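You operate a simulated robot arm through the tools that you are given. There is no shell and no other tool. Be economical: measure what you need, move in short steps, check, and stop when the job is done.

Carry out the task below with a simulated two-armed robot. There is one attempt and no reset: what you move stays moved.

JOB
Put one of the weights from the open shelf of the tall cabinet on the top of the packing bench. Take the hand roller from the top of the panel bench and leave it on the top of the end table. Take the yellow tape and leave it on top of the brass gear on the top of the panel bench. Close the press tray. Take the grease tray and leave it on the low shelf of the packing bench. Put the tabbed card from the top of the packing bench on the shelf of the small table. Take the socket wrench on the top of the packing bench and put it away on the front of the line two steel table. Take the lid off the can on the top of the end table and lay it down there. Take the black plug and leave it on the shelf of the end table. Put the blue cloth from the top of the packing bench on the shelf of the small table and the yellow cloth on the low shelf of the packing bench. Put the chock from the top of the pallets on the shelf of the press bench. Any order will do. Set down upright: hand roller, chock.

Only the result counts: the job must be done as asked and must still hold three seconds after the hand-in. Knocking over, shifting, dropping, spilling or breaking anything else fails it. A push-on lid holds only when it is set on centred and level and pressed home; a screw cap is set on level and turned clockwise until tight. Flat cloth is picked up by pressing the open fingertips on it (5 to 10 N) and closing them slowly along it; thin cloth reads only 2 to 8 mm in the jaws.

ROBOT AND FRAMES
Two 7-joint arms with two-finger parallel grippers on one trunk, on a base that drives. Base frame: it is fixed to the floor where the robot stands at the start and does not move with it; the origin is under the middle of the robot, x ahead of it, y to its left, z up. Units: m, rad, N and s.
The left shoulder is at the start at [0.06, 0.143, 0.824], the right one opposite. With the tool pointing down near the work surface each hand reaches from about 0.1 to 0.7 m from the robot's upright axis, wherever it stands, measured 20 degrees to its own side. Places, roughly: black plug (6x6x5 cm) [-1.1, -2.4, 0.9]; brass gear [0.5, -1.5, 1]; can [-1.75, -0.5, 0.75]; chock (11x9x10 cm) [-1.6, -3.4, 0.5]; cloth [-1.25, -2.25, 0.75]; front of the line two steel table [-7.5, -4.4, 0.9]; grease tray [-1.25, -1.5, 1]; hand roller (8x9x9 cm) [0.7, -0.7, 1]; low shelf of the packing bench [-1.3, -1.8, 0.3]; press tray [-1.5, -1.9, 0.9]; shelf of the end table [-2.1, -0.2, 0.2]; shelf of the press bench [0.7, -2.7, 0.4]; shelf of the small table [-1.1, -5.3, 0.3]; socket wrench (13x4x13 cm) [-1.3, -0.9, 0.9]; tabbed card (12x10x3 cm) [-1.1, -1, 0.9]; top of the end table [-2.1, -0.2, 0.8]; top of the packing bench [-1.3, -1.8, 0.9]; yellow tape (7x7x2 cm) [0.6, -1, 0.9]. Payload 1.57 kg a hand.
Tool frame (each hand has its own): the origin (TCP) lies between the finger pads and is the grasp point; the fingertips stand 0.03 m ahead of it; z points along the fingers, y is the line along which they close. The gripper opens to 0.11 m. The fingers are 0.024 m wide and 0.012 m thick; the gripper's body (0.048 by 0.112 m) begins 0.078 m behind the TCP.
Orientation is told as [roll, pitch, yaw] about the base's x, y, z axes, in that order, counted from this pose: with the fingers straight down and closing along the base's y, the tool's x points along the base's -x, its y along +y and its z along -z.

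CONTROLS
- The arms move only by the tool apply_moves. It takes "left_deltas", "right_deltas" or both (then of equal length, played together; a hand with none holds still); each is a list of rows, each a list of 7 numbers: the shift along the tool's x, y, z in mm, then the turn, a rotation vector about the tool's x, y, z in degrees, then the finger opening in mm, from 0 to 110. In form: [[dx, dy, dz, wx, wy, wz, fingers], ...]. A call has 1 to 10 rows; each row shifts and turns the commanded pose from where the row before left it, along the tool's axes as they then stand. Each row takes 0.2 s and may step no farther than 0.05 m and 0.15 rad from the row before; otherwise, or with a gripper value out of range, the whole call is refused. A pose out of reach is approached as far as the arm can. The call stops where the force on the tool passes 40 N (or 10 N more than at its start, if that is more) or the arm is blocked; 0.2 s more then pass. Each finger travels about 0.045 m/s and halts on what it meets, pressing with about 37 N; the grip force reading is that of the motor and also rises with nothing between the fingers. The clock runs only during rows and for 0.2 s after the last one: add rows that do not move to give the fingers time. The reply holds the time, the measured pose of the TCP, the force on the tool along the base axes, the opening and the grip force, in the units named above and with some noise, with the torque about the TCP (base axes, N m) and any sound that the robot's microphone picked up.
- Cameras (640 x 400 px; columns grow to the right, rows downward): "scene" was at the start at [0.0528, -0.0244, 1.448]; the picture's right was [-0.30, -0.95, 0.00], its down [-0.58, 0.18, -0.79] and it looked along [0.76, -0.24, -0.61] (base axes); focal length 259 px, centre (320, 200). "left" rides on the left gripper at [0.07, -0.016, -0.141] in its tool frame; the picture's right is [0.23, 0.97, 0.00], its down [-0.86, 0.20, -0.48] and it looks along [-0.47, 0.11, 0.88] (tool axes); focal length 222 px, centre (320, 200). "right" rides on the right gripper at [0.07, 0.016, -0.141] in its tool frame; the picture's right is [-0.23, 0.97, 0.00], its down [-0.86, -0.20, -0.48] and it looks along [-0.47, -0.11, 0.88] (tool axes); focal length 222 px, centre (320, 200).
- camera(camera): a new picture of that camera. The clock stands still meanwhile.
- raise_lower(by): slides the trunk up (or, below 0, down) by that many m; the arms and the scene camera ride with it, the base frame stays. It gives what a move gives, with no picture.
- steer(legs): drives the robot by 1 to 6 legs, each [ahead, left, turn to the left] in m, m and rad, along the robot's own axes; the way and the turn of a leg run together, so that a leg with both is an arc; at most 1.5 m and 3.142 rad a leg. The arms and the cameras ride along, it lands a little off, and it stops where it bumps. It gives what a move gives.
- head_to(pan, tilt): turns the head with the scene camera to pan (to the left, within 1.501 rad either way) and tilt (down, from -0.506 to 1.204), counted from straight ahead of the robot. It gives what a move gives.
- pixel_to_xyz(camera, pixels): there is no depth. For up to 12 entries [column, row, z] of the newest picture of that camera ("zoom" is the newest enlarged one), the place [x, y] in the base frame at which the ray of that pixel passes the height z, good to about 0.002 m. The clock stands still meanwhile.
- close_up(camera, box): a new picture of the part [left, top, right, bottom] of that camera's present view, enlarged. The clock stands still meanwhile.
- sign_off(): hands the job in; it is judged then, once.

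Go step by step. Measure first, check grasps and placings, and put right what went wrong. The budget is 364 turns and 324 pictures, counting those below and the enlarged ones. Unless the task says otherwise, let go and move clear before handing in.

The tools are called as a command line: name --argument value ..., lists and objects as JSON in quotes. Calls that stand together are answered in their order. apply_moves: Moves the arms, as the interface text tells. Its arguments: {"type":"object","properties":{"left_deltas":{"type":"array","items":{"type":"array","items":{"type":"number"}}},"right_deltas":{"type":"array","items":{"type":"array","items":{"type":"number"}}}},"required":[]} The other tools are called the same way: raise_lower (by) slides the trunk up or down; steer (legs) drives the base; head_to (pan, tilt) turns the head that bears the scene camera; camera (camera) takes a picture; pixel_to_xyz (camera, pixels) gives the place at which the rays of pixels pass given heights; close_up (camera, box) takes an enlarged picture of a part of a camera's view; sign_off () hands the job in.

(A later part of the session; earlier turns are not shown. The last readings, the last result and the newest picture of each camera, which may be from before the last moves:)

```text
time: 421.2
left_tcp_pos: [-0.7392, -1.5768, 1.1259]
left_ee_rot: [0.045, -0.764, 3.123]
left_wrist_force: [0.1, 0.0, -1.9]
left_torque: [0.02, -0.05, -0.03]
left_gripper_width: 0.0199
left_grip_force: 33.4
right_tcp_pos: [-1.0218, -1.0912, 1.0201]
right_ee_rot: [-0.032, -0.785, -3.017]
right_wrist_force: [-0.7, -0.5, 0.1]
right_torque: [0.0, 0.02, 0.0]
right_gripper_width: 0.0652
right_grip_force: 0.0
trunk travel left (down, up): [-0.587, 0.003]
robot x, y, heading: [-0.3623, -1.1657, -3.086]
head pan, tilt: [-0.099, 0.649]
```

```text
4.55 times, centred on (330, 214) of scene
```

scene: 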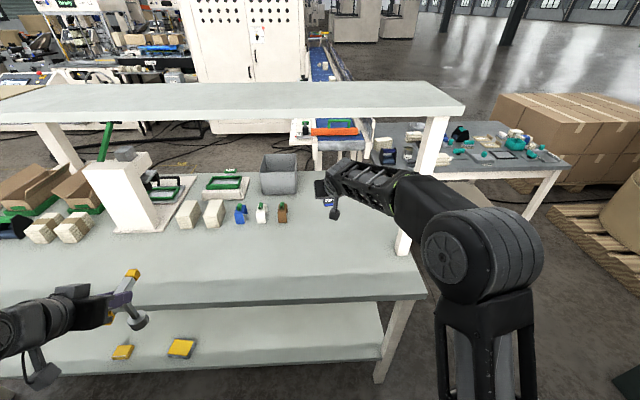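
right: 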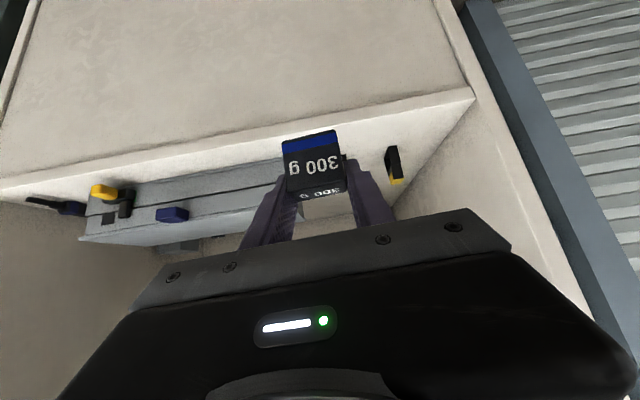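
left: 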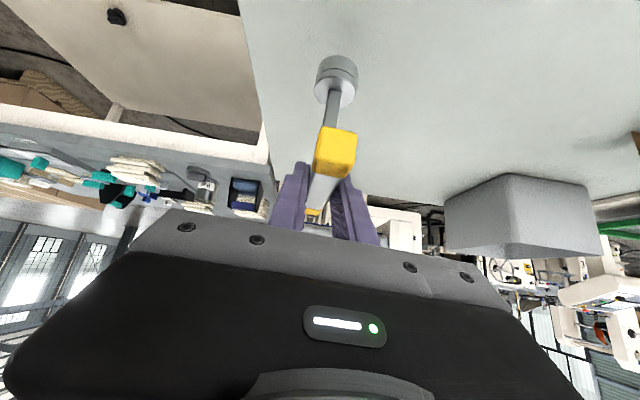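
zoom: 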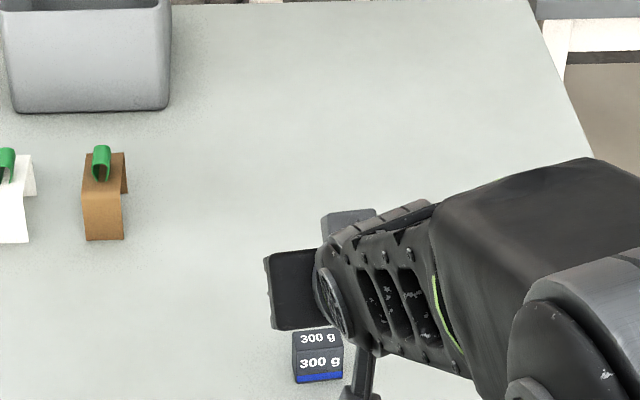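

apply_moves --right_deltas '[[20, 0, -20, 0, 8.5, 0, 65], [20, 0, -20, 0, 8.5, 0, 65], [25, 0, -15, 0, 8.5, 0, 65], [25, 0, -10, 0, 8.5, 0, 65], [25, 0, 0, 0, 8.5, 0, 65]]'

steer --legs '[[-0.12, 0, -0.05], [0, 1.4, 0], [0, 1.4, 0], [0, 1.3, 0], [0, 1.2, 0]]'

head_to --pan 0 --tilt 0.4

camera --camera "scene"

```text
time: 422.4
left_tcp_pos: [-0.7391, -1.5778, 1.126]
left_ee_rot: [0.044, -0.765, 3.123]
left_wrist_force: [0.2, 0.7, -2.7]
left_torque: [0.0, -0.04, 0.02]
left_gripper_width: 0.0195
left_grip_force: 33.9
right_tcp_pos: [-0.8845, -1.0749, 1.0203]
right_ee_rot: [-0.023, -0.04, -3.037]
right_wrist_force: [0.5, 0.3, 0.6]
right_torque: [-0.02, -0.01, -0.03]
right_gripper_width: 0.0648
right_grip_force: 0.1
trunk travel left (down, up): [-0.587, 0.003]
robot x, y, heading: [-0.3581, -1.164, -3.089]
head pan, tilt: [-0.099, 0.649]
```

```text
time: 449.0
left_tcp_pos: [-0.4607, -6.9691, 1.1249]
left_ee_rot: [0.043, -0.763, 3.113]
left_wrist_force: [0.3, -0.9, -3.3]
left_torque: [-0.02, -0.05, 0.04]
left_gripper_width: 0.0199
left_grip_force: 33.3
right_tcp_pos: [-0.6015, -6.4649, 1.0195]
right_ee_rot: [-0.023, -0.041, -3.047]
right_wrist_force: [0.2, -0.4, 0.6]
right_torque: [0.01, 0.01, 0.0]
right_gripper_width: 0.0649
right_grip_force: 0.1
trunk travel left (down, up): [-0.587, 0.003]
robot x, y, heading: [-0.0757, -6.5646, -3.099]
head pan, tilt: [-0.099, 0.649]
```

```text
time: 449.8
left_tcp_pos: [-0.4609, -6.9689, 1.1259]
left_ee_rot: [0.043, -0.764, 3.113]
left_wrist_force: [0.1, -0.5, -2.2]
left_torque: [0.05, -0.06, -0.02]
left_gripper_width: 0.0199
left_grip_force: 33.5
right_tcp_pos: [-0.6014, -6.4654, 1.0197]
right_ee_rot: [-0.022, -0.04, -3.046]
right_wrist_force: [1.3, 0.4, -0.5]
right_torque: [0.02, -0.01, -0.01]
right_gripper_width: 0.065
right_grip_force: 0.1
trunk travel left (down, up): [-0.587, 0.003]
robot x, y, heading: [-0.0728, -6.5607, -3.102]
head pan, tilt: [0.0, 0.4]
```

```text
99 pictures are left
```

scene: 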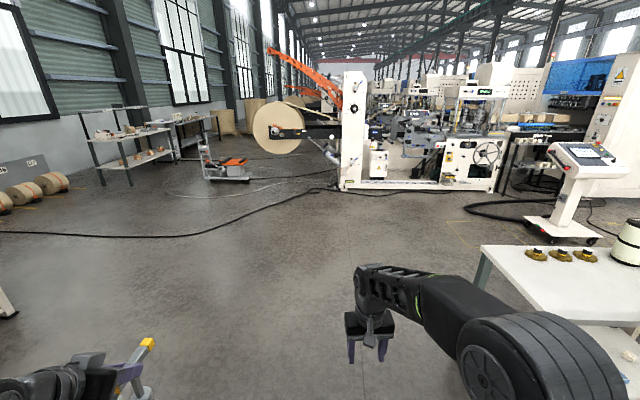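

steer --legs '[[1.4, 0, -0.04], [1.3, 0.1, 0]]'

camera --camera "scene"

head_to --pan -0.9 --tilt 0.35

camera --camera "scene"

```text
time: 462.8
left_tcp_pos: [-3.1622, -7.0201, 1.1255]
left_ee_rot: [0.043, -0.764, 3.038]
left_wrist_force: [-0.4, -0.1, -3.2]
left_torque: [-0.01, -0.06, 0.0]
left_gripper_width: 0.0195
left_grip_force: 33.6
right_tcp_pos: [-3.2638, -6.5095, 1.0196]
right_ee_rot: [-0.023, -0.042, -3.118]
right_wrist_force: [-0.2, -0.3, 0.3]
right_torque: [0.03, -0.04, 0.0]
right_gripper_width: 0.0649
right_grip_force: 0.0
trunk travel left (down, up): [-0.587, 0.003]
robot x, y, heading: [-2.7469, -6.6394, 3.11]
head pan, tilt: [0.0, 0.4]
```

```text
98 pictures are left
```

scene: 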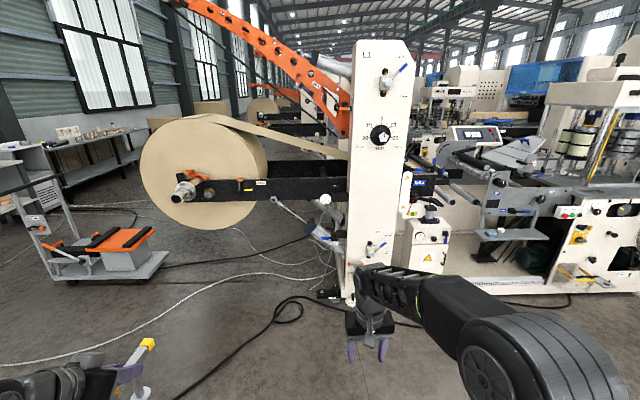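

```text
time: 464.0
left_tcp_pos: [-3.1616, -7.0208, 1.1256]
left_ee_rot: [0.043, -0.764, 3.039]
left_wrist_force: [-0.3, -0.1, -2.2]
left_torque: [0.0, -0.05, -0.01]
left_gripper_width: 0.0195
left_grip_force: 33.6
right_tcp_pos: [-3.265, -6.5095, 1.021]
right_ee_rot: [-0.022, -0.043, -3.12]
right_wrist_force: [0.4, -0.1, -0.8]
right_torque: [0.02, -0.03, -0.02]
right_gripper_width: 0.065
right_grip_force: 0.1
trunk travel left (down, up): [-0.587, 0.003]
robot x, y, heading: [-2.7535, -6.6437, 3.116]
head pan, tilt: [-0.901, 0.351]
```

```text
97 pictures are left
```

scene: 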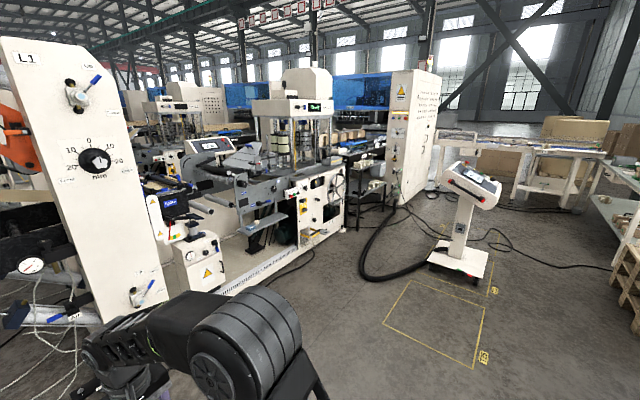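

head_to --pan 0.45 --tilt 0.4

camera --camera "scene"

pixel_to_xyz --camera "scene" --pixels '[[320, 300, 0], [200, 300, 0], [100, 300, 0], [320, 250, 0], [250, 250, 0]]'

```text
time: 465.5
left_tcp_pos: [-3.1608, -7.0209, 1.1257]
left_ee_rot: [0.044, -0.765, 3.038]
left_wrist_force: [-0.5, 0.6, -2.5]
left_torque: [0.02, -0.06, 0.01]
left_gripper_width: 0.0197
left_grip_force: 34.4
right_tcp_pos: [-3.2645, -6.5099, 1.0191]
right_ee_rot: [-0.021, -0.04, -3.118]
right_wrist_force: [0.0, -0.7, 0.7]
right_torque: [-0.01, 0.02, -0.01]
right_gripper_width: 0.0648
right_grip_force: 0.0
trunk travel left (down, up): [-0.587, 0.003]
robot x, y, heading: [-2.7488, -6.6407, 3.115]
head pan, tilt: [0.45, 0.4]
```

```text
96 pictures are left
```

scene: 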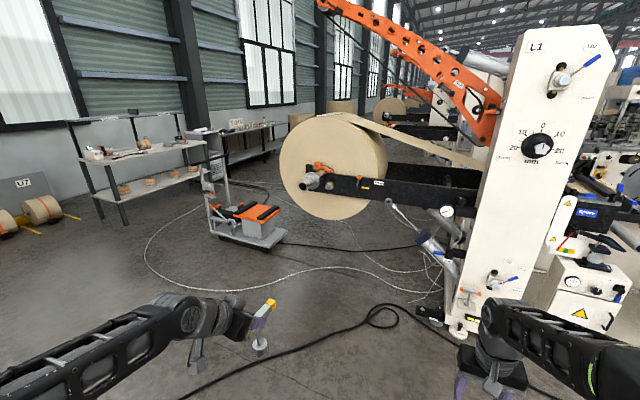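

```text
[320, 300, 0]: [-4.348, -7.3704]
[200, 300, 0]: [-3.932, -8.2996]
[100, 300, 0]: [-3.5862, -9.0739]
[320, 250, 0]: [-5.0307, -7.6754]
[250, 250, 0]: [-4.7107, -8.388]
```

pixel_to_xyz --camera "scene" --pixels '[[335, 165, 1.0], [310, 185, 1.0], [335, 220, 0.5], [215, 238, 0.05], [285, 243, 0.05], [270, 252, 0.05], [125, 224, 0], [98, 218, 0], [230, 175, 0], [295, 152, 0.3], [455, 335, 0]]'

close_up --camera "scene" --box '[180, 60, 420, 210]'

```text
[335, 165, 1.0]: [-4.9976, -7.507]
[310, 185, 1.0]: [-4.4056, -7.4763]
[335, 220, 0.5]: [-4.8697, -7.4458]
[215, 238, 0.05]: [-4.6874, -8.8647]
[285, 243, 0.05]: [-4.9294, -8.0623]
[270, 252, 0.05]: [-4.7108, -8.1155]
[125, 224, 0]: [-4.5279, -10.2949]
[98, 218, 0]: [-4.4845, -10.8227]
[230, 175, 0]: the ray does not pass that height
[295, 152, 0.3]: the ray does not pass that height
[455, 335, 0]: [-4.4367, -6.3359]
```

```text
2.67 times, centred on (300, 135) of scene
```

zoom: 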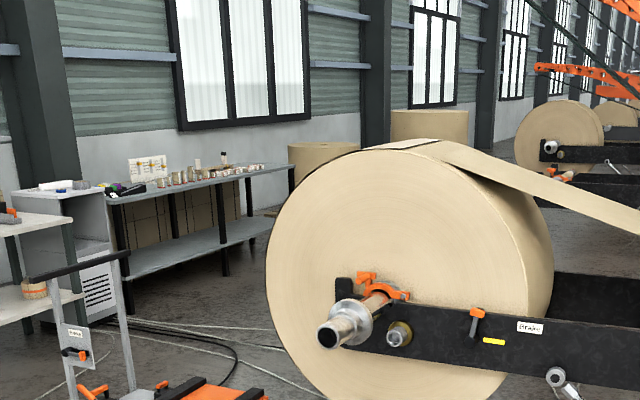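

steer --legs '[[0, 1.4, 0.027], [0, 1.35, 0]]'

head_to --pan 0 --tilt 0.5

camera --camera "scene"

```text
time: 478.7
left_tcp_pos: [-3.1563, -9.7424, 1.1243]
left_ee_rot: [0.045, -0.765, 3.06]
left_wrist_force: [-0.2, -0.4, -3.1]
left_torque: [-0.02, -0.11, 0.0]
left_gripper_width: 0.0196
left_grip_force: 33.8
right_tcp_pos: [-3.2691, -9.2322, 1.0189]
right_ee_rot: [-0.023, -0.04, -3.1]
right_wrist_force: [-0.9, -0.2, -0.6]
right_torque: [0.0, 0.02, 0.02]
right_gripper_width: 0.0648
right_grip_force: 0.0
trunk travel left (down, up): [-0.587, 0.003]
robot x, y, heading: [-2.7476, -9.3588, 3.134]
head pan, tilt: [0.45, 0.4]
```

```text
time: 479.6
left_tcp_pos: [-3.1573, -9.7418, 1.1258]
left_ee_rot: [0.043, -0.763, 3.059]
left_wrist_force: [0.0, -0.7, -3.0]
left_torque: [0.04, -0.08, 0.02]
left_gripper_width: 0.0199
left_grip_force: 33.7
right_tcp_pos: [-3.2706, -9.2315, 1.0188]
right_ee_rot: [-0.022, -0.041, -3.097]
right_wrist_force: [0.4, 0.3, -0.6]
right_torque: [0.02, -0.02, -0.01]
right_gripper_width: 0.0652
right_grip_force: 0.0
trunk travel left (down, up): [-0.587, 0.003]
robot x, y, heading: [-2.7527, -9.3576, 3.131]
head pan, tilt: [0.0, 0.499]
```

```text
94 pictures are left
```

scene: 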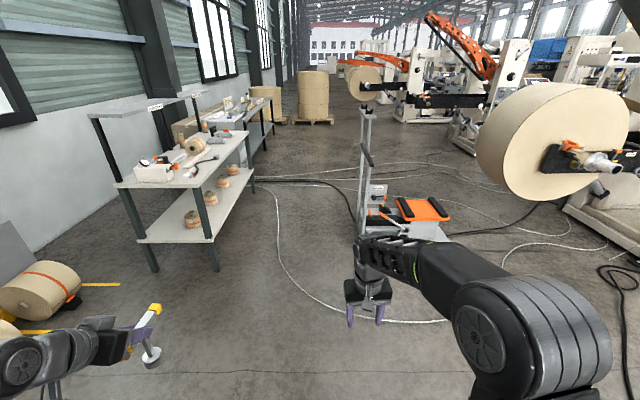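

pixel_to_xyz --camera "scene" --pixels '[[217, 268, 0], [272, 132, 0], [252, 178, 0], [358, 250, 0], [450, 240, 0], [335, 122, 0], [275, 190, 0]]'

```text
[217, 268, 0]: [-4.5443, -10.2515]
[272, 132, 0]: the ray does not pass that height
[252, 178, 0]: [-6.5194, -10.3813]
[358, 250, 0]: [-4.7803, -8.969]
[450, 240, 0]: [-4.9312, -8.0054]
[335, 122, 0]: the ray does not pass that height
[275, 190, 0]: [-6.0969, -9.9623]
```

steer --legs '[[0, 0.2, 0.008], [1.3, 0, 0], [1.2, 0, 0], [1.0, 0, 0]]'

head_to --pan -0.7 --tilt 0.35

camera --camera "scene"

```text
time: 497.8
left_tcp_pos: [-6.6695, -9.9415, 1.1259]
left_ee_rot: [0.044, -0.762, 3.06]
left_wrist_force: [0.0, -0.9, -3.1]
left_torque: [-0.03, -0.04, 0.0]
left_gripper_width: 0.0196
left_grip_force: 33.4
right_tcp_pos: [-6.7822, -9.4329, 1.0202]
right_ee_rot: [-0.023, -0.043, -3.095]
right_wrist_force: [-0.5, 0.4, -0.4]
right_torque: [0.02, 0.0, 0.04]
right_gripper_width: 0.0647
right_grip_force: 0.1
trunk travel left (down, up): [-0.587, 0.003]
robot x, y, heading: [-6.2641, -9.5561, 3.137]
head pan, tilt: [0.0, 0.499]
```

```text
time: 498.9
left_tcp_pos: [-6.6676, -9.9409, 1.1253]
left_ee_rot: [0.044, -0.764, 3.061]
left_wrist_force: [0.6, 0.3, -2.5]
left_torque: [-0.03, -0.01, -0.03]
left_gripper_width: 0.0196
left_grip_force: 32.9
right_tcp_pos: [-6.7832, -9.4316, 1.0191]
right_ee_rot: [-0.022, -0.043, -3.096]
right_wrist_force: [-0.6, -0.2, 0.2]
right_torque: [0.0, -0.01, 0.02]
right_gripper_width: 0.0652
right_grip_force: 0.2
trunk travel left (down, up): [-0.587, 0.003]
robot x, y, heading: [-6.2668, -9.5531, 3.134]
head pan, tilt: [-0.7, 0.351]
```

```text
93 pictures are left
```

scene: 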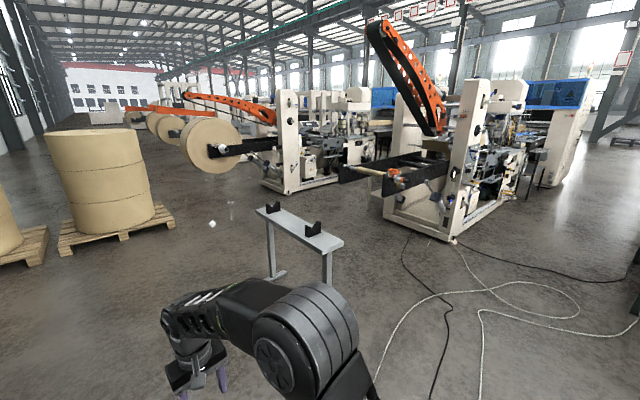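

close_up --camera "scene" --box '[360, 60, 600, 250]'

pixel_to_xyz --camera "scene" --pixels '[[450, 242, 0], [395, 220, 0], [550, 188, 0], [288, 194, 0], [330, 275, 0.0]]'

```text
2.11 times, centred on (480, 155) of scene
```

zoom: 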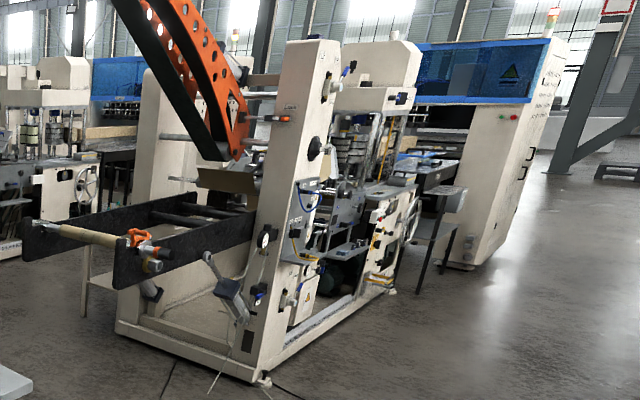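

```text
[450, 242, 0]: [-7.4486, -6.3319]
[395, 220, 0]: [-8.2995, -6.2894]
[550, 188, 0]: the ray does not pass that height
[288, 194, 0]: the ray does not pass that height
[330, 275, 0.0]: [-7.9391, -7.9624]
```

steer --legs '[[0.02, -1.4, 0.008], [0, -1.4, 0], [0, -1.3, 0]]'

head_to --pan -0.5 --tilt 0.5

camera --camera "scene"

```text
time: 518.5
left_tcp_pos: [-6.6887, -5.8696, 1.125]
left_ee_rot: [0.043, -0.765, 3.088]
left_wrist_force: [0.4, 1.0, -3.5]
left_torque: [-0.01, -0.04, 0.03]
left_gripper_width: 0.0195
left_grip_force: 33.5
right_tcp_pos: [-6.8174, -5.3651, 1.02]
right_ee_rot: [-0.023, -0.042, -3.069]
right_wrist_force: [0.2, -0.2, -0.4]
right_torque: [-0.03, -0.01, -0.03]
right_gripper_width: 0.0651
right_grip_force: 0.0
trunk travel left (down, up): [-0.587, 0.003]
robot x, y, heading: [-6.295, -5.4758, -3.122]
head pan, tilt: [-0.7, 0.351]
```

```text
time: 519.2
left_tcp_pos: [-6.6896, -5.872, 1.1258]
left_ee_rot: [0.044, -0.764, 3.087]
left_wrist_force: [0.4, -0.6, -3.3]
left_torque: [-0.01, -0.06, 0.02]
left_gripper_width: 0.0198
left_grip_force: 33.8
right_tcp_pos: [-6.8167, -5.3644, 1.0205]
right_ee_rot: [-0.023, -0.041, -3.071]
right_wrist_force: [0.6, -0.2, 0.6]
right_torque: [0.0, -0.01, -0.02]
right_gripper_width: 0.0649
right_grip_force: 0.1
trunk travel left (down, up): [-0.587, 0.003]
robot x, y, heading: [-6.298, -5.4731, -3.123]
head pan, tilt: [-0.499, 0.499]
```

```text
91 pictures are left
```

scene: 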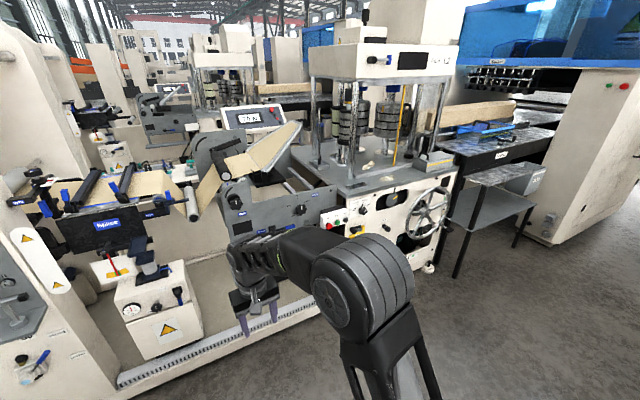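

close_up --camera "scene" --box '[310, 100, 550, 250]'

pixel_to_xyz --camera "scene" --pixels '[[350, 195, 0.95], [390, 170, 0.95], [450, 165, 0.95], [500, 180, 0.85], [480, 205, 0.6], [455, 272, 0], [515, 245, 0], [430, 158, 1.0]]'

```text
2.67 times, centred on (430, 175) of scene
```

zoom: 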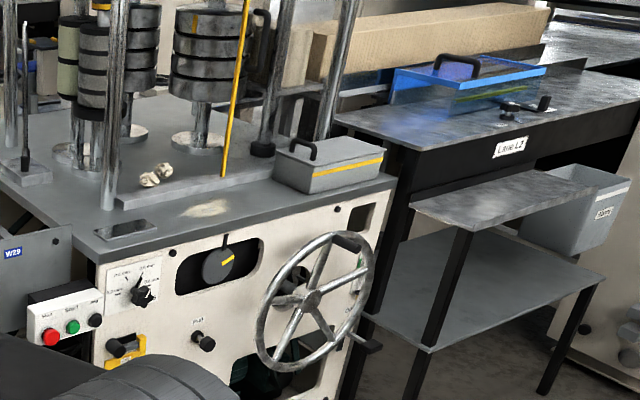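

```text
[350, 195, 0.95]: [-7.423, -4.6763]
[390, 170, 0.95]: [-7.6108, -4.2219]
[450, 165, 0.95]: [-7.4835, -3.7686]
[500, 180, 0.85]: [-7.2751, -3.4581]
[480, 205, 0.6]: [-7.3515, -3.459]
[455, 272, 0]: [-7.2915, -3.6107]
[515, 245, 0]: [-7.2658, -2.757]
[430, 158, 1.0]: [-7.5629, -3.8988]
```

apply_moves --right_deltas '[[40, 0, -25, 0, 0, 0, 40], [40, -10, -25, 0, 0, 0, 40], [40, -20, 0, 0, 0, 0, 40], [40, -20, 0, 0, 0, 0, 40]]' --left_deltas '[[-20, 0, -20, 0, 0, 0, 10], [-20, 0, -20, 0, 0, 0, 10], [-10, 0, -10, 0, 0, 0, 10], [0, 0, 0, 0, 0, 0, 10]]'

steer --legs '[[0, -1.2, -0.018], [0.3, 0, 0]]'

head_to --pan 0.15 --tilt 0.6

camera --camera "scene"

```text
time: 520.2
left_tcp_pos: [-6.6886, -5.8707, 1.1955]
left_ee_rot: [0.044, -0.764, 3.087]
left_wrist_force: [0.4, 0.0, -2.9]
left_torque: [0.04, -0.03, 0.01]
left_gripper_width: 0.0198
left_grip_force: 33.6
right_tcp_pos: [-6.655, -5.3051, 1.0663]
right_ee_rot: [-0.024, -0.044, -3.07]
right_wrist_force: [0.0, 0.8, -0.2]
right_torque: [-0.02, 0.04, 0.01]
right_gripper_width: 0.04
right_grip_force: 0.1
trunk travel left (down, up): [-0.587, 0.003]
robot x, y, heading: [-6.2905, -5.4715, -3.126]
head pan, tilt: [-0.499, 0.499]
```

```text
time: 528.0
left_tcp_pos: [-7.0155, -4.6645, 1.1943]
left_ee_rot: [0.044, -0.764, 3.074]
left_wrist_force: [0.3, 0.4, -2.3]
left_torque: [0.01, -0.05, -0.03]
left_gripper_width: 0.0199
left_grip_force: 33.6
right_tcp_pos: [-6.9724, -4.1005, 1.0658]
right_ee_rot: [-0.021, -0.043, -3.086]
right_wrist_force: [0.6, -0.5, 1.0]
right_torque: [0.01, -0.03, -0.01]
right_gripper_width: 0.04
right_grip_force: 0.0
trunk travel left (down, up): [-0.587, 0.003]
robot x, y, heading: [-6.6099, -4.2741, -3.139]
head pan, tilt: [-0.499, 0.499]
```

```text
time: 529.0
left_tcp_pos: [-7.0132, -4.6654, 1.1954]
left_ee_rot: [0.044, -0.762, 3.073]
left_wrist_force: [-0.5, 0.1, -3.2]
left_torque: [0.01, -0.07, 0.0]
left_gripper_width: 0.0199
left_grip_force: 33.4
right_tcp_pos: [-6.9721, -4.1004, 1.0675]
right_ee_rot: [-0.022, -0.042, -3.086]
right_wrist_force: [-0.2, 0.1, 0.6]
right_torque: [-0.01, -0.03, 0.05]
right_gripper_width: 0.0401
right_grip_force: 0.1
trunk travel left (down, up): [-0.587, 0.003]
robot x, y, heading: [-6.6141, -4.2712, -3.136]
head pan, tilt: [0.15, 0.6]
```

```text
89 pictures are left
```

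scene: 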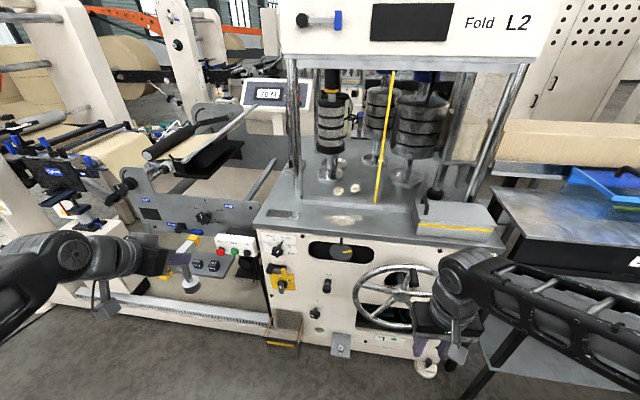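

close_up --camera "scene" --box '[250, 150, 450, 275]'

pixel_to_xyz --camera "scene" --pixels '[[257, 224, 0.95], [257, 224, 0.9], [345, 218, 0.9], [345, 218, 0.95], [380, 225, 0.95], [380, 225, 0.9], [380, 238, 0.95], [500, 245, 0.95]]'

```text
3.20 times, centred on (350, 212) of scene
```

zoom: 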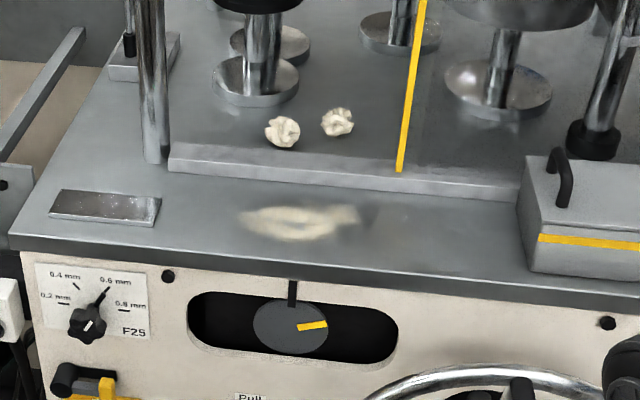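

```text
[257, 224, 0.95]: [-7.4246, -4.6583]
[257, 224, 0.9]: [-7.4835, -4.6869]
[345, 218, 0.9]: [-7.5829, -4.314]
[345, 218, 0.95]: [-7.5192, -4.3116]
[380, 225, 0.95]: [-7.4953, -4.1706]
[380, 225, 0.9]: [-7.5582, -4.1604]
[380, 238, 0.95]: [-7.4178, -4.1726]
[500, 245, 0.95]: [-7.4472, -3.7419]
```

apply_moves --left_deltas '[[0, -48, 0, 0, 0, 0, 10], [0, -48, 0, 0, 0, 0, 10], [0, -48, 0, 0, 0, 0, 10], [0, -48, 0, 0, 0, 0, 10], [0, -48, 0, 0, 0, 0, 10]]'

steer --legs '[[0.2, 0, 0]]'

camera --camera "scene"

```text
time: 530.2
left_tcp_pos: [-7.0061, -4.4166, 1.1874]
left_ee_rot: [0.044, -0.764, 3.075]
left_wrist_force: [-0.3, 0.9, -2.3]
left_torque: [0.01, -0.07, 0.04]
left_gripper_width: 0.0197
left_grip_force: 33.4
right_tcp_pos: [-6.9718, -4.1, 1.0673]
right_ee_rot: [-0.022, -0.042, -3.085]
right_wrist_force: [0.8, 0.3, -0.1]
right_torque: [0.01, -0.01, 0.04]
right_gripper_width: 0.0402
right_grip_force: 0.0
trunk travel left (down, up): [-0.587, 0.003]
robot x, y, heading: [-6.6124, -4.2749, -3.133]
head pan, tilt: [0.15, 0.6]
```

```text
time: 531.8
left_tcp_pos: [-7.2112, -4.4199, 1.1874]
left_ee_rot: [0.042, -0.761, 3.071]
left_wrist_force: [0.8, 0.1, -2.3]
left_torque: [0.0, -0.07, 0.0]
left_gripper_width: 0.0198
left_grip_force: 33.3
right_tcp_pos: [-7.1748, -4.101, 1.0666]
right_ee_rot: [-0.023, -0.043, -3.084]
right_wrist_force: [-0.3, 0.0, -0.4]
right_torque: [0.0, -0.02, 0.02]
right_gripper_width: 0.04
right_grip_force: 0.1
trunk travel left (down, up): [-0.587, 0.003]
robot x, y, heading: [-6.8114, -4.2721, -3.136]
head pan, tilt: [0.15, 0.6]
```

```text
87 pictures are left
```

scene: 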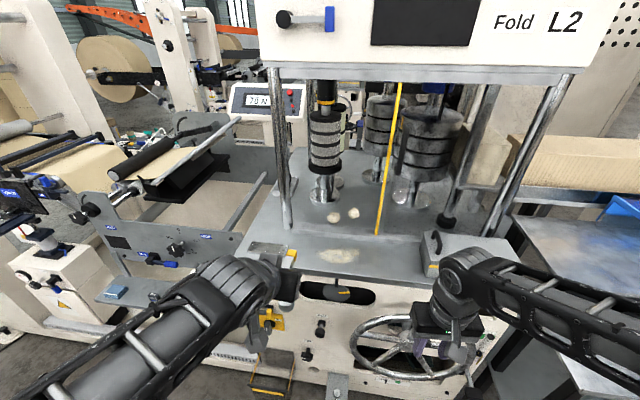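

pixel_to_xyz --camera "scene" --pixels '[[292, 228, 0.96], [250, 248, 0.95], [287, 250, 0.95], [335, 256, 0.95], [310, 275, 0.95], [375, 234, 0.97], [300, 258, 0.95]]'

```text
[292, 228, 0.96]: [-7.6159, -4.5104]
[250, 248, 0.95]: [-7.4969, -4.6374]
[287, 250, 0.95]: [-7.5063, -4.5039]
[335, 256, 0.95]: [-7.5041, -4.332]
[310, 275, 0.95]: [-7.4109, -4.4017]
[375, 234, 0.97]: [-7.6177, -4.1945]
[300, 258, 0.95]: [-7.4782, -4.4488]
```

apply_moves --left_deltas '[[-22, 2, 40, 0, 0, 0, 10], [-22, 2, 40, 0, 0, 0, 10], [-22, 2, 40, 0, 0, 0, 10], [-22, 2, 40, 0, 0, 0, 10], [-22, 2, 40, 0, 0, 0, 10], [-22, 2, 40, 0, 0, 0, 10]]'

close_up --camera "scene" --box '[220, 190, 420, 315]'

camera --camera "left"

```text
time: 533.2
left_tcp_pos: [-7.4721, -4.4267, 1.1039]
left_ee_rot: [0.045, -0.76, 3.072]
left_wrist_force: [-0.1, 0.0, -1.8]
left_torque: [0.01, -0.06, 0.0]
left_gripper_width: 0.0198
left_grip_force: 33.5
right_tcp_pos: [-7.1752, -4.1004, 1.0665]
right_ee_rot: [-0.021, -0.043, -3.086]
right_wrist_force: [-1.0, 0.4, 0.1]
right_torque: [-0.02, -0.03, 0.02]
right_gripper_width: 0.0402
right_grip_force: 0.0
trunk travel left (down, up): [-0.587, 0.003]
robot x, y, heading: [-6.817, -4.2733, -3.141]
head pan, tilt: [0.15, 0.6]
```

```text
3.20 times, centred on (320, 252) of scene
```

zoom: 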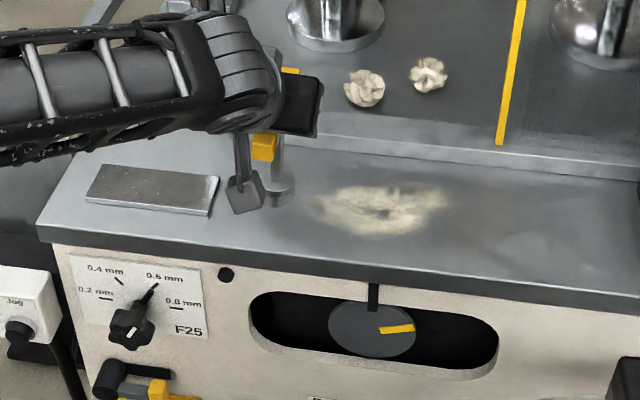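

```text
85 pictures are left
```

left: 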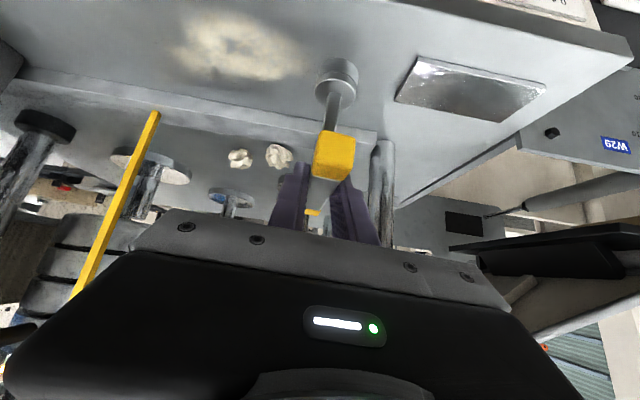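

apply_moves --left_deltas '[[10, 0, 10, 0, 0, 0, 10], [4, 0, 4, 0, 0, 0, 10], [3, 0, 3, 0, 0, 0, 10], [3, 0, 3, 0, 0, 0, 10], [3, 0, 3, 0, 0, 0, 10], [3, 0, 3, 0, 0, 0, 10], [3, 0, 3, 0, 0, 0, 10], [3, 0, 3, 0, 0, 0, 10]]'

close_up --camera "scene" --box '[220, 190, 420, 315]'

```text
time: 535.0
left_tcp_pos: [-7.4709, -4.4265, 1.0651]
left_ee_rot: [0.044, -0.771, 3.072]
left_wrist_force: [-1.0, -3.2, 25.9]
left_torque: [0.0, 0.45, 0.18]
left_gripper_width: 0.0199
left_grip_force: 33.8
right_tcp_pos: [-7.1727, -4.1015, 1.0661]
right_ee_rot: [-0.022, -0.042, -3.086]
right_wrist_force: [0.4, 0.4, -0.7]
right_torque: [0.03, 0.02, 0.01]
right_gripper_width: 0.04
right_grip_force: 0.0
trunk travel left (down, up): [-0.587, 0.003]
robot x, y, heading: [-6.8128, -4.2726, -3.133]
head pan, tilt: [0.15, 0.6]
```

```text
3.20 times, centred on (320, 252) of scene
```

zoom: 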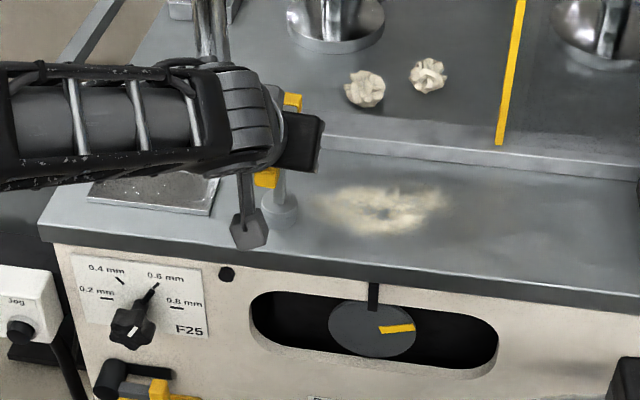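

apply_moves --left_deltas '[[-1, 0, -1, 0, 0, 0, 25], [0, 0, 0, 0, 0, 0, 40], [0, 0, 0, 0, 0, 0, 50], [-20, 0, -25, 0, 0, 0, 50], [-20, 0, -30, 0, 0, 0, 50], [0, 0, -45, 0, 0, 0, 50], [0, 0, -45, 0, 0, 0, 50], [10, 0, -40, 0, 0, 0, 50]]'

steer --legs '[[-0.3, 0, 0]]'

close_up --camera "scene" --box '[220, 150, 420, 275]'

```text
time: 536.8
left_tcp_pos: [-7.3619, -4.4267, 1.2204]
left_ee_rot: [0.044, -0.766, 3.071]
left_wrist_force: [0.4, 0.5, 0.2]
left_torque: [-0.03, 0.04, 0.01]
left_gripper_width: 0.0502
left_grip_force: 0.1
right_tcp_pos: [-7.1729, -4.1012, 1.0665]
right_ee_rot: [-0.022, -0.044, -3.085]
right_wrist_force: [0.6, 0.3, -0.1]
right_torque: [0.01, 0.02, 0.01]
right_gripper_width: 0.04
right_grip_force: 0.0
trunk travel left (down, up): [-0.587, 0.003]
robot x, y, heading: [-6.8169, -4.2727, -3.136]
head pan, tilt: [0.15, 0.6]
```

```text
time: 538.9
left_tcp_pos: [-7.0701, -4.4219, 1.2208]
left_ee_rot: [0.043, -0.764, 3.065]
left_wrist_force: [0.8, 0.3, -0.3]
left_torque: [0.06, -0.01, -0.03]
left_gripper_width: 0.0501
left_grip_force: 0.0
right_tcp_pos: [-6.8797, -4.1003, 1.0671]
right_ee_rot: [-0.02, -0.044, -3.096]
right_wrist_force: [0.2, -0.1, -0.7]
right_torque: [0.02, 0.01, -0.01]
right_gripper_width: 0.0399
right_grip_force: 0.0
trunk travel left (down, up): [-0.587, 0.003]
robot x, y, heading: [-6.5193, -4.2782, 3.137]
head pan, tilt: [0.15, 0.6]
```

```text
3.20 times, centred on (320, 212) of scene
```

zoom: 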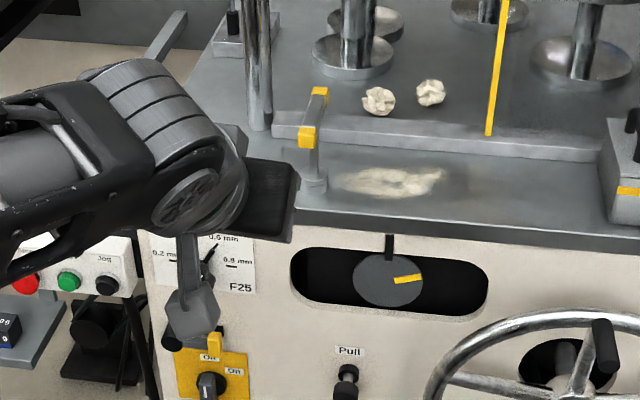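

steer --legs '[[-0.22, 0, 0.004], [0, 1.4, 0], [0, 1.4, 0], [0, 1.3, 0], [0, 1.15, 0]]'

```text
time: 565.4
left_tcp_pos: [-6.8701, -9.6959, 1.22]
left_ee_rot: [0.044, -0.764, 3.06]
left_wrist_force: [0.9, -0.1, 0.2]
left_torque: [0.03, 0.02, -0.05]
left_gripper_width: 0.0501
left_grip_force: 0.1
right_tcp_pos: [-6.6771, -9.3741, 1.0651]
right_ee_rot: [-0.023, -0.043, -3.099]
right_wrist_force: [0.2, 0.7, -0.4]
right_torque: [0.01, -0.01, 0.06]
right_gripper_width: 0.04
right_grip_force: 0.0
trunk travel left (down, up): [-0.587, 0.003]
robot x, y, heading: [-6.3211, -9.55, 3.132]
head pan, tilt: [0.15, 0.6]
```

steer --legs '[[-1.3, 0, 0.009], [-1.2, 0, 0], [-1.05, 0, 0]]'

```text
time: 582.5
left_tcp_pos: [-3.3369, -9.6284, 1.2206]
left_ee_rot: [0.044, -0.764, 3.126]
left_wrist_force: [0.6, -0.7, 0.6]
left_torque: [0.0, 0.02, -0.02]
left_gripper_width: 0.05
left_grip_force: 0.1
right_tcp_pos: [-3.1653, -9.2922, 1.0658]
right_ee_rot: [-0.023, -0.044, -3.034]
right_wrist_force: [-0.1, 0.3, -0.2]
right_torque: [0.01, 0.01, 0.02]
right_gripper_width: 0.04
right_grip_force: 0.0
trunk travel left (down, up): [-0.587, 0.003]
robot x, y, heading: [-2.7972, -9.4455, -3.084]
head pan, tilt: [0.15, 0.6]
```

steer --legs '[[0, 0, 1.55], [0, 0, 1.534], [0.3, 1.4, 0], [0, 1.4, 0], [0, 1.4, 0]]'

head_to --pan 0.5 --tilt 0.4

camera --camera "scene"

```text
time: 610.3
left_tcp_pos: [-1.8699, -5.1086, 1.2201]
left_ee_rot: [0.045, -0.764, -0.092]
left_wrist_force: [-0.4, 0.6, -0.2]
left_torque: [-0.06, -0.02, -0.01]
left_gripper_width: 0.0501
left_grip_force: 0.0
right_tcp_pos: [-2.0685, -5.4285, 1.0664]
right_ee_rot: [-0.022, -0.042, 0.031]
right_wrist_force: [1.0, 0.4, 0.1]
right_torque: [-0.05, 0.01, -0.01]
right_gripper_width: 0.04
right_grip_force: 0.1
trunk travel left (down, up): [-0.587, 0.003]
robot x, y, heading: [-2.4232, -5.2496, -0.015]
head pan, tilt: [0.15, 0.6]
```

```text
time: 611.1
left_tcp_pos: [-1.8695, -5.1095, 1.2195]
left_ee_rot: [0.044, -0.765, -0.094]
left_wrist_force: [0.2, 0.6, 0.6]
left_torque: [-0.01, 0.01, 0.0]
left_gripper_width: 0.0501
left_grip_force: 0.1
right_tcp_pos: [-2.0686, -5.4298, 1.066]
right_ee_rot: [-0.023, -0.042, 0.032]
right_wrist_force: [0.2, -0.4, 0.5]
right_torque: [-0.02, -0.01, 0.0]
right_gripper_width: 0.0399
right_grip_force: 0.2
trunk travel left (down, up): [-0.587, 0.003]
robot x, y, heading: [-2.4264, -5.2451, -0.023]
head pan, tilt: [0.499, 0.4]
```

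```text
82 pictures are left
```

scene: 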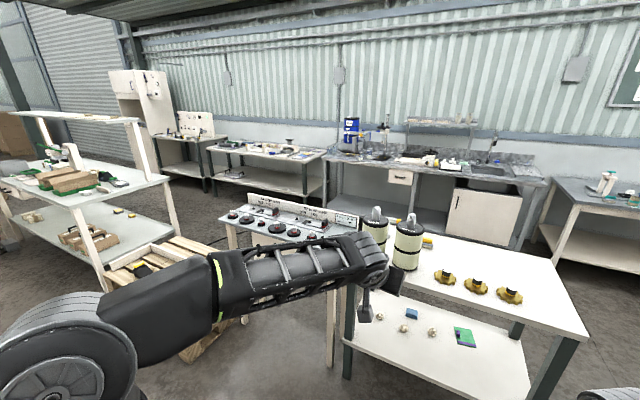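

steer --legs '[[0, 1.4, 0.02], [0, 1.4, 0], [0, 0.55, 0]]'

head_to --pan 0.0 --tilt 0.5

camera --camera "scene"

```text
time: 627.7
left_tcp_pos: [-1.7492, -1.7386, 1.2203]
left_ee_rot: [0.045, -0.765, -0.137]
left_wrist_force: [0.9, 0.1, -0.1]
left_torque: [-0.01, 0.02, 0.0]
left_gripper_width: 0.0501
left_grip_force: 0.0
right_tcp_pos: [-1.9596, -2.0502, 1.0665]
right_ee_rot: [-0.021, -0.041, -0.011]
right_wrist_force: [0.0, 0.2, -0.8]
right_torque: [-0.04, 0.01, -0.04]
right_gripper_width: 0.04
right_grip_force: 0.1
trunk travel left (down, up): [-0.587, 0.003]
robot x, y, heading: [-2.3064, -1.8541, -0.061]
head pan, tilt: [0.499, 0.4]
```

```text
time: 628.6
left_tcp_pos: [-1.7489, -1.739, 1.2202]
left_ee_rot: [0.047, -0.763, -0.137]
left_wrist_force: [0.0, 0.3, 0.1]
left_torque: [0.0, -0.04, 0.0]
left_gripper_width: 0.0503
left_grip_force: 0.1
right_tcp_pos: [-1.9598, -2.0508, 1.0661]
right_ee_rot: [-0.022, -0.041, -0.012]
right_wrist_force: [-0.3, -0.6, 0.3]
right_torque: [0.02, -0.01, 0.03]
right_gripper_width: 0.0401
right_grip_force: 0.1
trunk travel left (down, up): [-0.587, 0.003]
robot x, y, heading: [-2.3038, -1.8531, -0.061]
head pan, tilt: [0.0, 0.499]
```

```text
81 pictures are left
```

scene: 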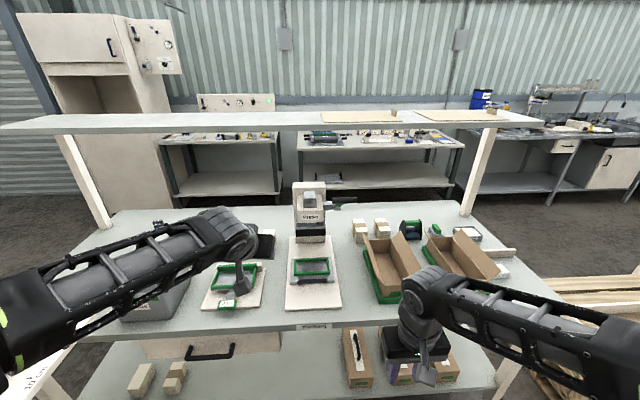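

close_up --camera "scene" --box '[190, 170, 430, 340]'

pixel_to_xyz --camera "zoom" --pixels '[[320, 200, 0.9], [200, 300, 0.86]]'

```text
2.35 times, centred on (310, 255) of scene
```

zoom: 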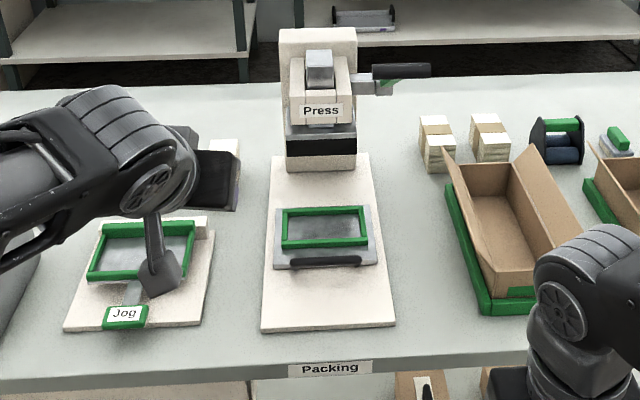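

```text
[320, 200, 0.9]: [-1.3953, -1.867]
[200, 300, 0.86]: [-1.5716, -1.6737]
```

pixel_to_xyz --camera "scene" --pixels '[[300, 131, 1.28], [300, 131, 1.3], [300, 115, 1.3], [311, 283, 0.9], [311, 283, 0.88], [310, 265, 0.9], [313, 325, 0.86], [313, 312, 0.87], [265, 283, 0.87], [290, 282, 0.89], [341, 280, 0.89]]'

```text
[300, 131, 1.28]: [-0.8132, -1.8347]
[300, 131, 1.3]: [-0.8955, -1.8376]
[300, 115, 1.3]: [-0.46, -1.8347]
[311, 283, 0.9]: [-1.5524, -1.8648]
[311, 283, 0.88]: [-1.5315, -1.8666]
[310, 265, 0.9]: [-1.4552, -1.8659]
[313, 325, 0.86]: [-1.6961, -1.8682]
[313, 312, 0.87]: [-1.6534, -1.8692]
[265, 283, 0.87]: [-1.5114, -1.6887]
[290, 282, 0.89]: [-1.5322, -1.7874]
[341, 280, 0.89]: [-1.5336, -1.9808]
```

apply_moves --left_deltas '[[29, 0, -28, 0, 0, 0, 50], [29, 0, -28, 0, 0, 0, 50], [29, 0, -28, 0, 0, 0, 50], [29, 0, -28, 0, 0, 0, 50], [29, 0, -28, 0, 0, 0, 50]]'

steer --legs '[[0.0, 0.12, 0.061], [0.26, 0, 0]]'

head_to --pan -0.1 --tilt 0.65

camera --camera "scene"

```text
time: 629.8
left_tcp_pos: [-1.9503, -1.7169, 1.2226]
left_ee_rot: [0.044, -0.763, -0.137]
left_wrist_force: [-0.2, -0.4, -0.1]
left_torque: [-0.01, 0.02, -0.03]
left_gripper_width: 0.05
left_grip_force: 0.1
right_tcp_pos: [-1.9623, -2.0502, 1.0663]
right_ee_rot: [-0.024, -0.045, -0.014]
right_wrist_force: [-0.2, 0.1, 0.2]
right_torque: [-0.02, -0.01, -0.02]
right_gripper_width: 0.04
right_grip_force: 0.0
trunk travel left (down, up): [-0.587, 0.003]
robot x, y, heading: [-2.3053, -1.856, -0.064]
head pan, tilt: [0.0, 0.499]
```

```text
time: 632.6
left_tcp_pos: [-1.6794, -1.5747, 1.2234]
left_ee_rot: [0.044, -0.762, -0.075]
left_wrist_force: [0.4, 0.4, 0.0]
left_torque: [-0.01, 0.02, 0.04]
left_gripper_width: 0.0502
left_grip_force: 0.1
right_tcp_pos: [-1.6702, -1.9098, 1.0662]
right_ee_rot: [-0.02, -0.042, 0.05]
right_wrist_force: [0.1, -0.5, 0.0]
right_torque: [0.02, 0.01, -0.01]
right_gripper_width: 0.0399
right_grip_force: 0.1
trunk travel left (down, up): [-0.587, 0.003]
robot x, y, heading: [-2.0271, -1.7357, -0.0]
head pan, tilt: [0.0, 0.499]
```

```text
time: 633.3
left_tcp_pos: [-1.6812, -1.5751, 1.2231]
left_ee_rot: [0.047, -0.764, -0.074]
left_wrist_force: [0.0, -0.3, -0.4]
left_torque: [0.01, 0.03, -0.04]
left_gripper_width: 0.0502
left_grip_force: 0.1
right_tcp_pos: [-1.6719, -1.9096, 1.0666]
right_ee_rot: [-0.021, -0.041, 0.049]
right_wrist_force: [0.3, 0.5, -0.1]
right_torque: [0.0, 0.02, -0.01]
right_gripper_width: 0.0402
right_grip_force: 0.1
trunk travel left (down, up): [-0.587, 0.003]
robot x, y, heading: [-2.0297, -1.733, 0.001]
head pan, tilt: [-0.099, 0.649]
```

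```text
79 pictures are left
```

scene: 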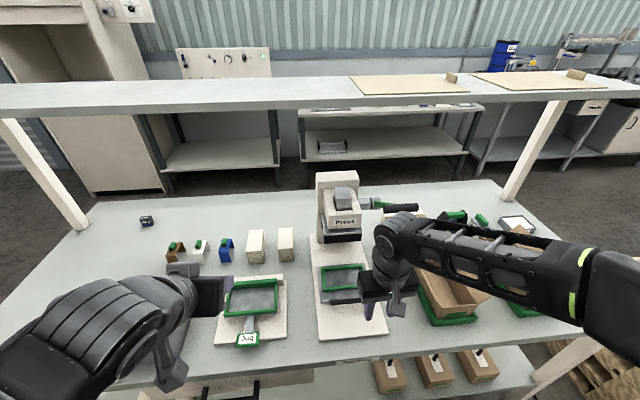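

apply_moves --right_deltas '[[-35, 22, 0, 0, 0, 0, 40], [-35, 22, 0, 0, 0, 0, 40], [0, 0, 45, 0, 0, 0, 40], [0, 0, 45, 0, 0, 0, 40], [0, 0, 40, 0, 0, 0, 40]]'

camera --camera "right"

close_up --camera "scene" --box '[270, 200, 430, 340]'

```text
time: 634.5
left_tcp_pos: [-1.6801, -1.5749, 1.2239]
left_ee_rot: [0.044, -0.764, -0.075]
left_wrist_force: [-0.4, -0.2, -0.6]
left_torque: [0.01, -0.03, 0.02]
left_gripper_width: 0.0499
left_grip_force: 0.0
right_tcp_pos: [-1.5998, -1.8646, 0.9411]
right_ee_rot: [-0.022, -0.042, 0.05]
right_wrist_force: [0.4, 0.0, -1.1]
right_torque: [0.0, 0.05, -0.02]
right_gripper_width: 0.0398
right_grip_force: 0.0
trunk travel left (down, up): [-0.587, 0.003]
robot x, y, heading: [-2.0258, -1.7326, -0.005]
head pan, tilt: [-0.099, 0.649]
```

```text
78 pictures are left
```

right: 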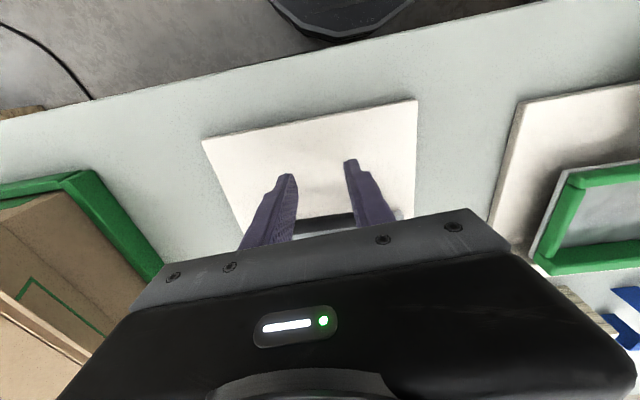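

```text
2.86 times, centred on (350, 270) of scene
```

zoom: 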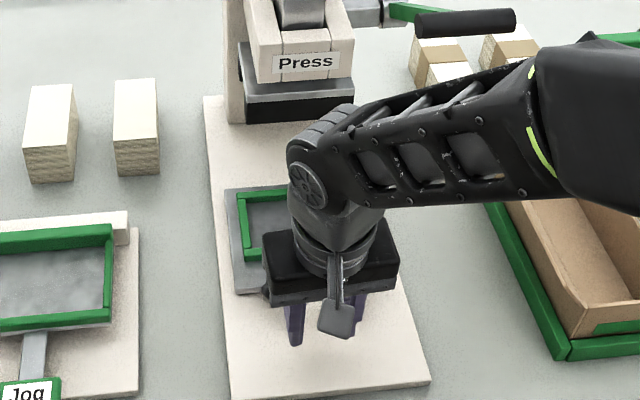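

apply_moves --right_deltas '[[0, 0, 10, 0, 0, 0, 40], [0, 0, 6, 0, 0, 0, 40], [-15, 0, 0, 0, 0, 0, 40], [-15, 0, 0, 0, 0, 0, 40], [-15, 0, 0, 0, 0, 0, 40], [-15, 0, 0, 0, 0, 0, 40], [-15, 0, 0, 0, 0, 0, 40]]'

close_up --camera "scene" --box '[270, 200, 430, 340]'

```text
time: 636.1
left_tcp_pos: [-1.6811, -1.5749, 1.2232]
left_ee_rot: [0.044, -0.764, -0.075]
left_wrist_force: [0.3, -0.8, -0.6]
left_torque: [-0.02, -0.05, -0.01]
left_gripper_width: 0.0502
left_grip_force: 0.1
right_tcp_pos: [-1.5241, -1.8615, 0.9258]
right_ee_rot: [-0.021, -0.044, 0.05]
right_wrist_force: [0.4, -0.2, -0.4]
right_torque: [-0.01, 0.02, 0.01]
right_gripper_width: 0.0398
right_grip_force: 0.1
trunk travel left (down, up): [-0.587, 0.003]
robot x, y, heading: [-2.0298, -1.7317, 0.001]
head pan, tilt: [-0.099, 0.649]
```

```text
2.86 times, centred on (350, 270) of scene
```

zoom: 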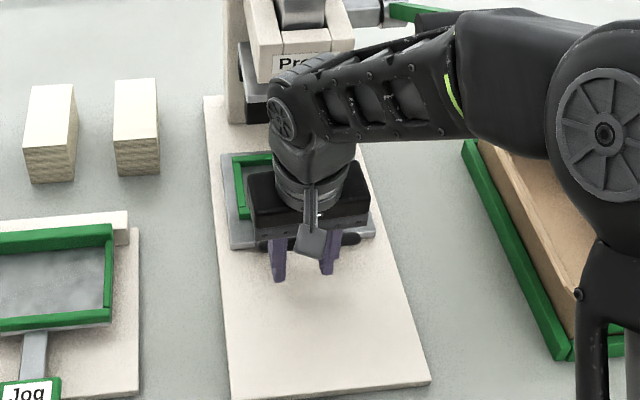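

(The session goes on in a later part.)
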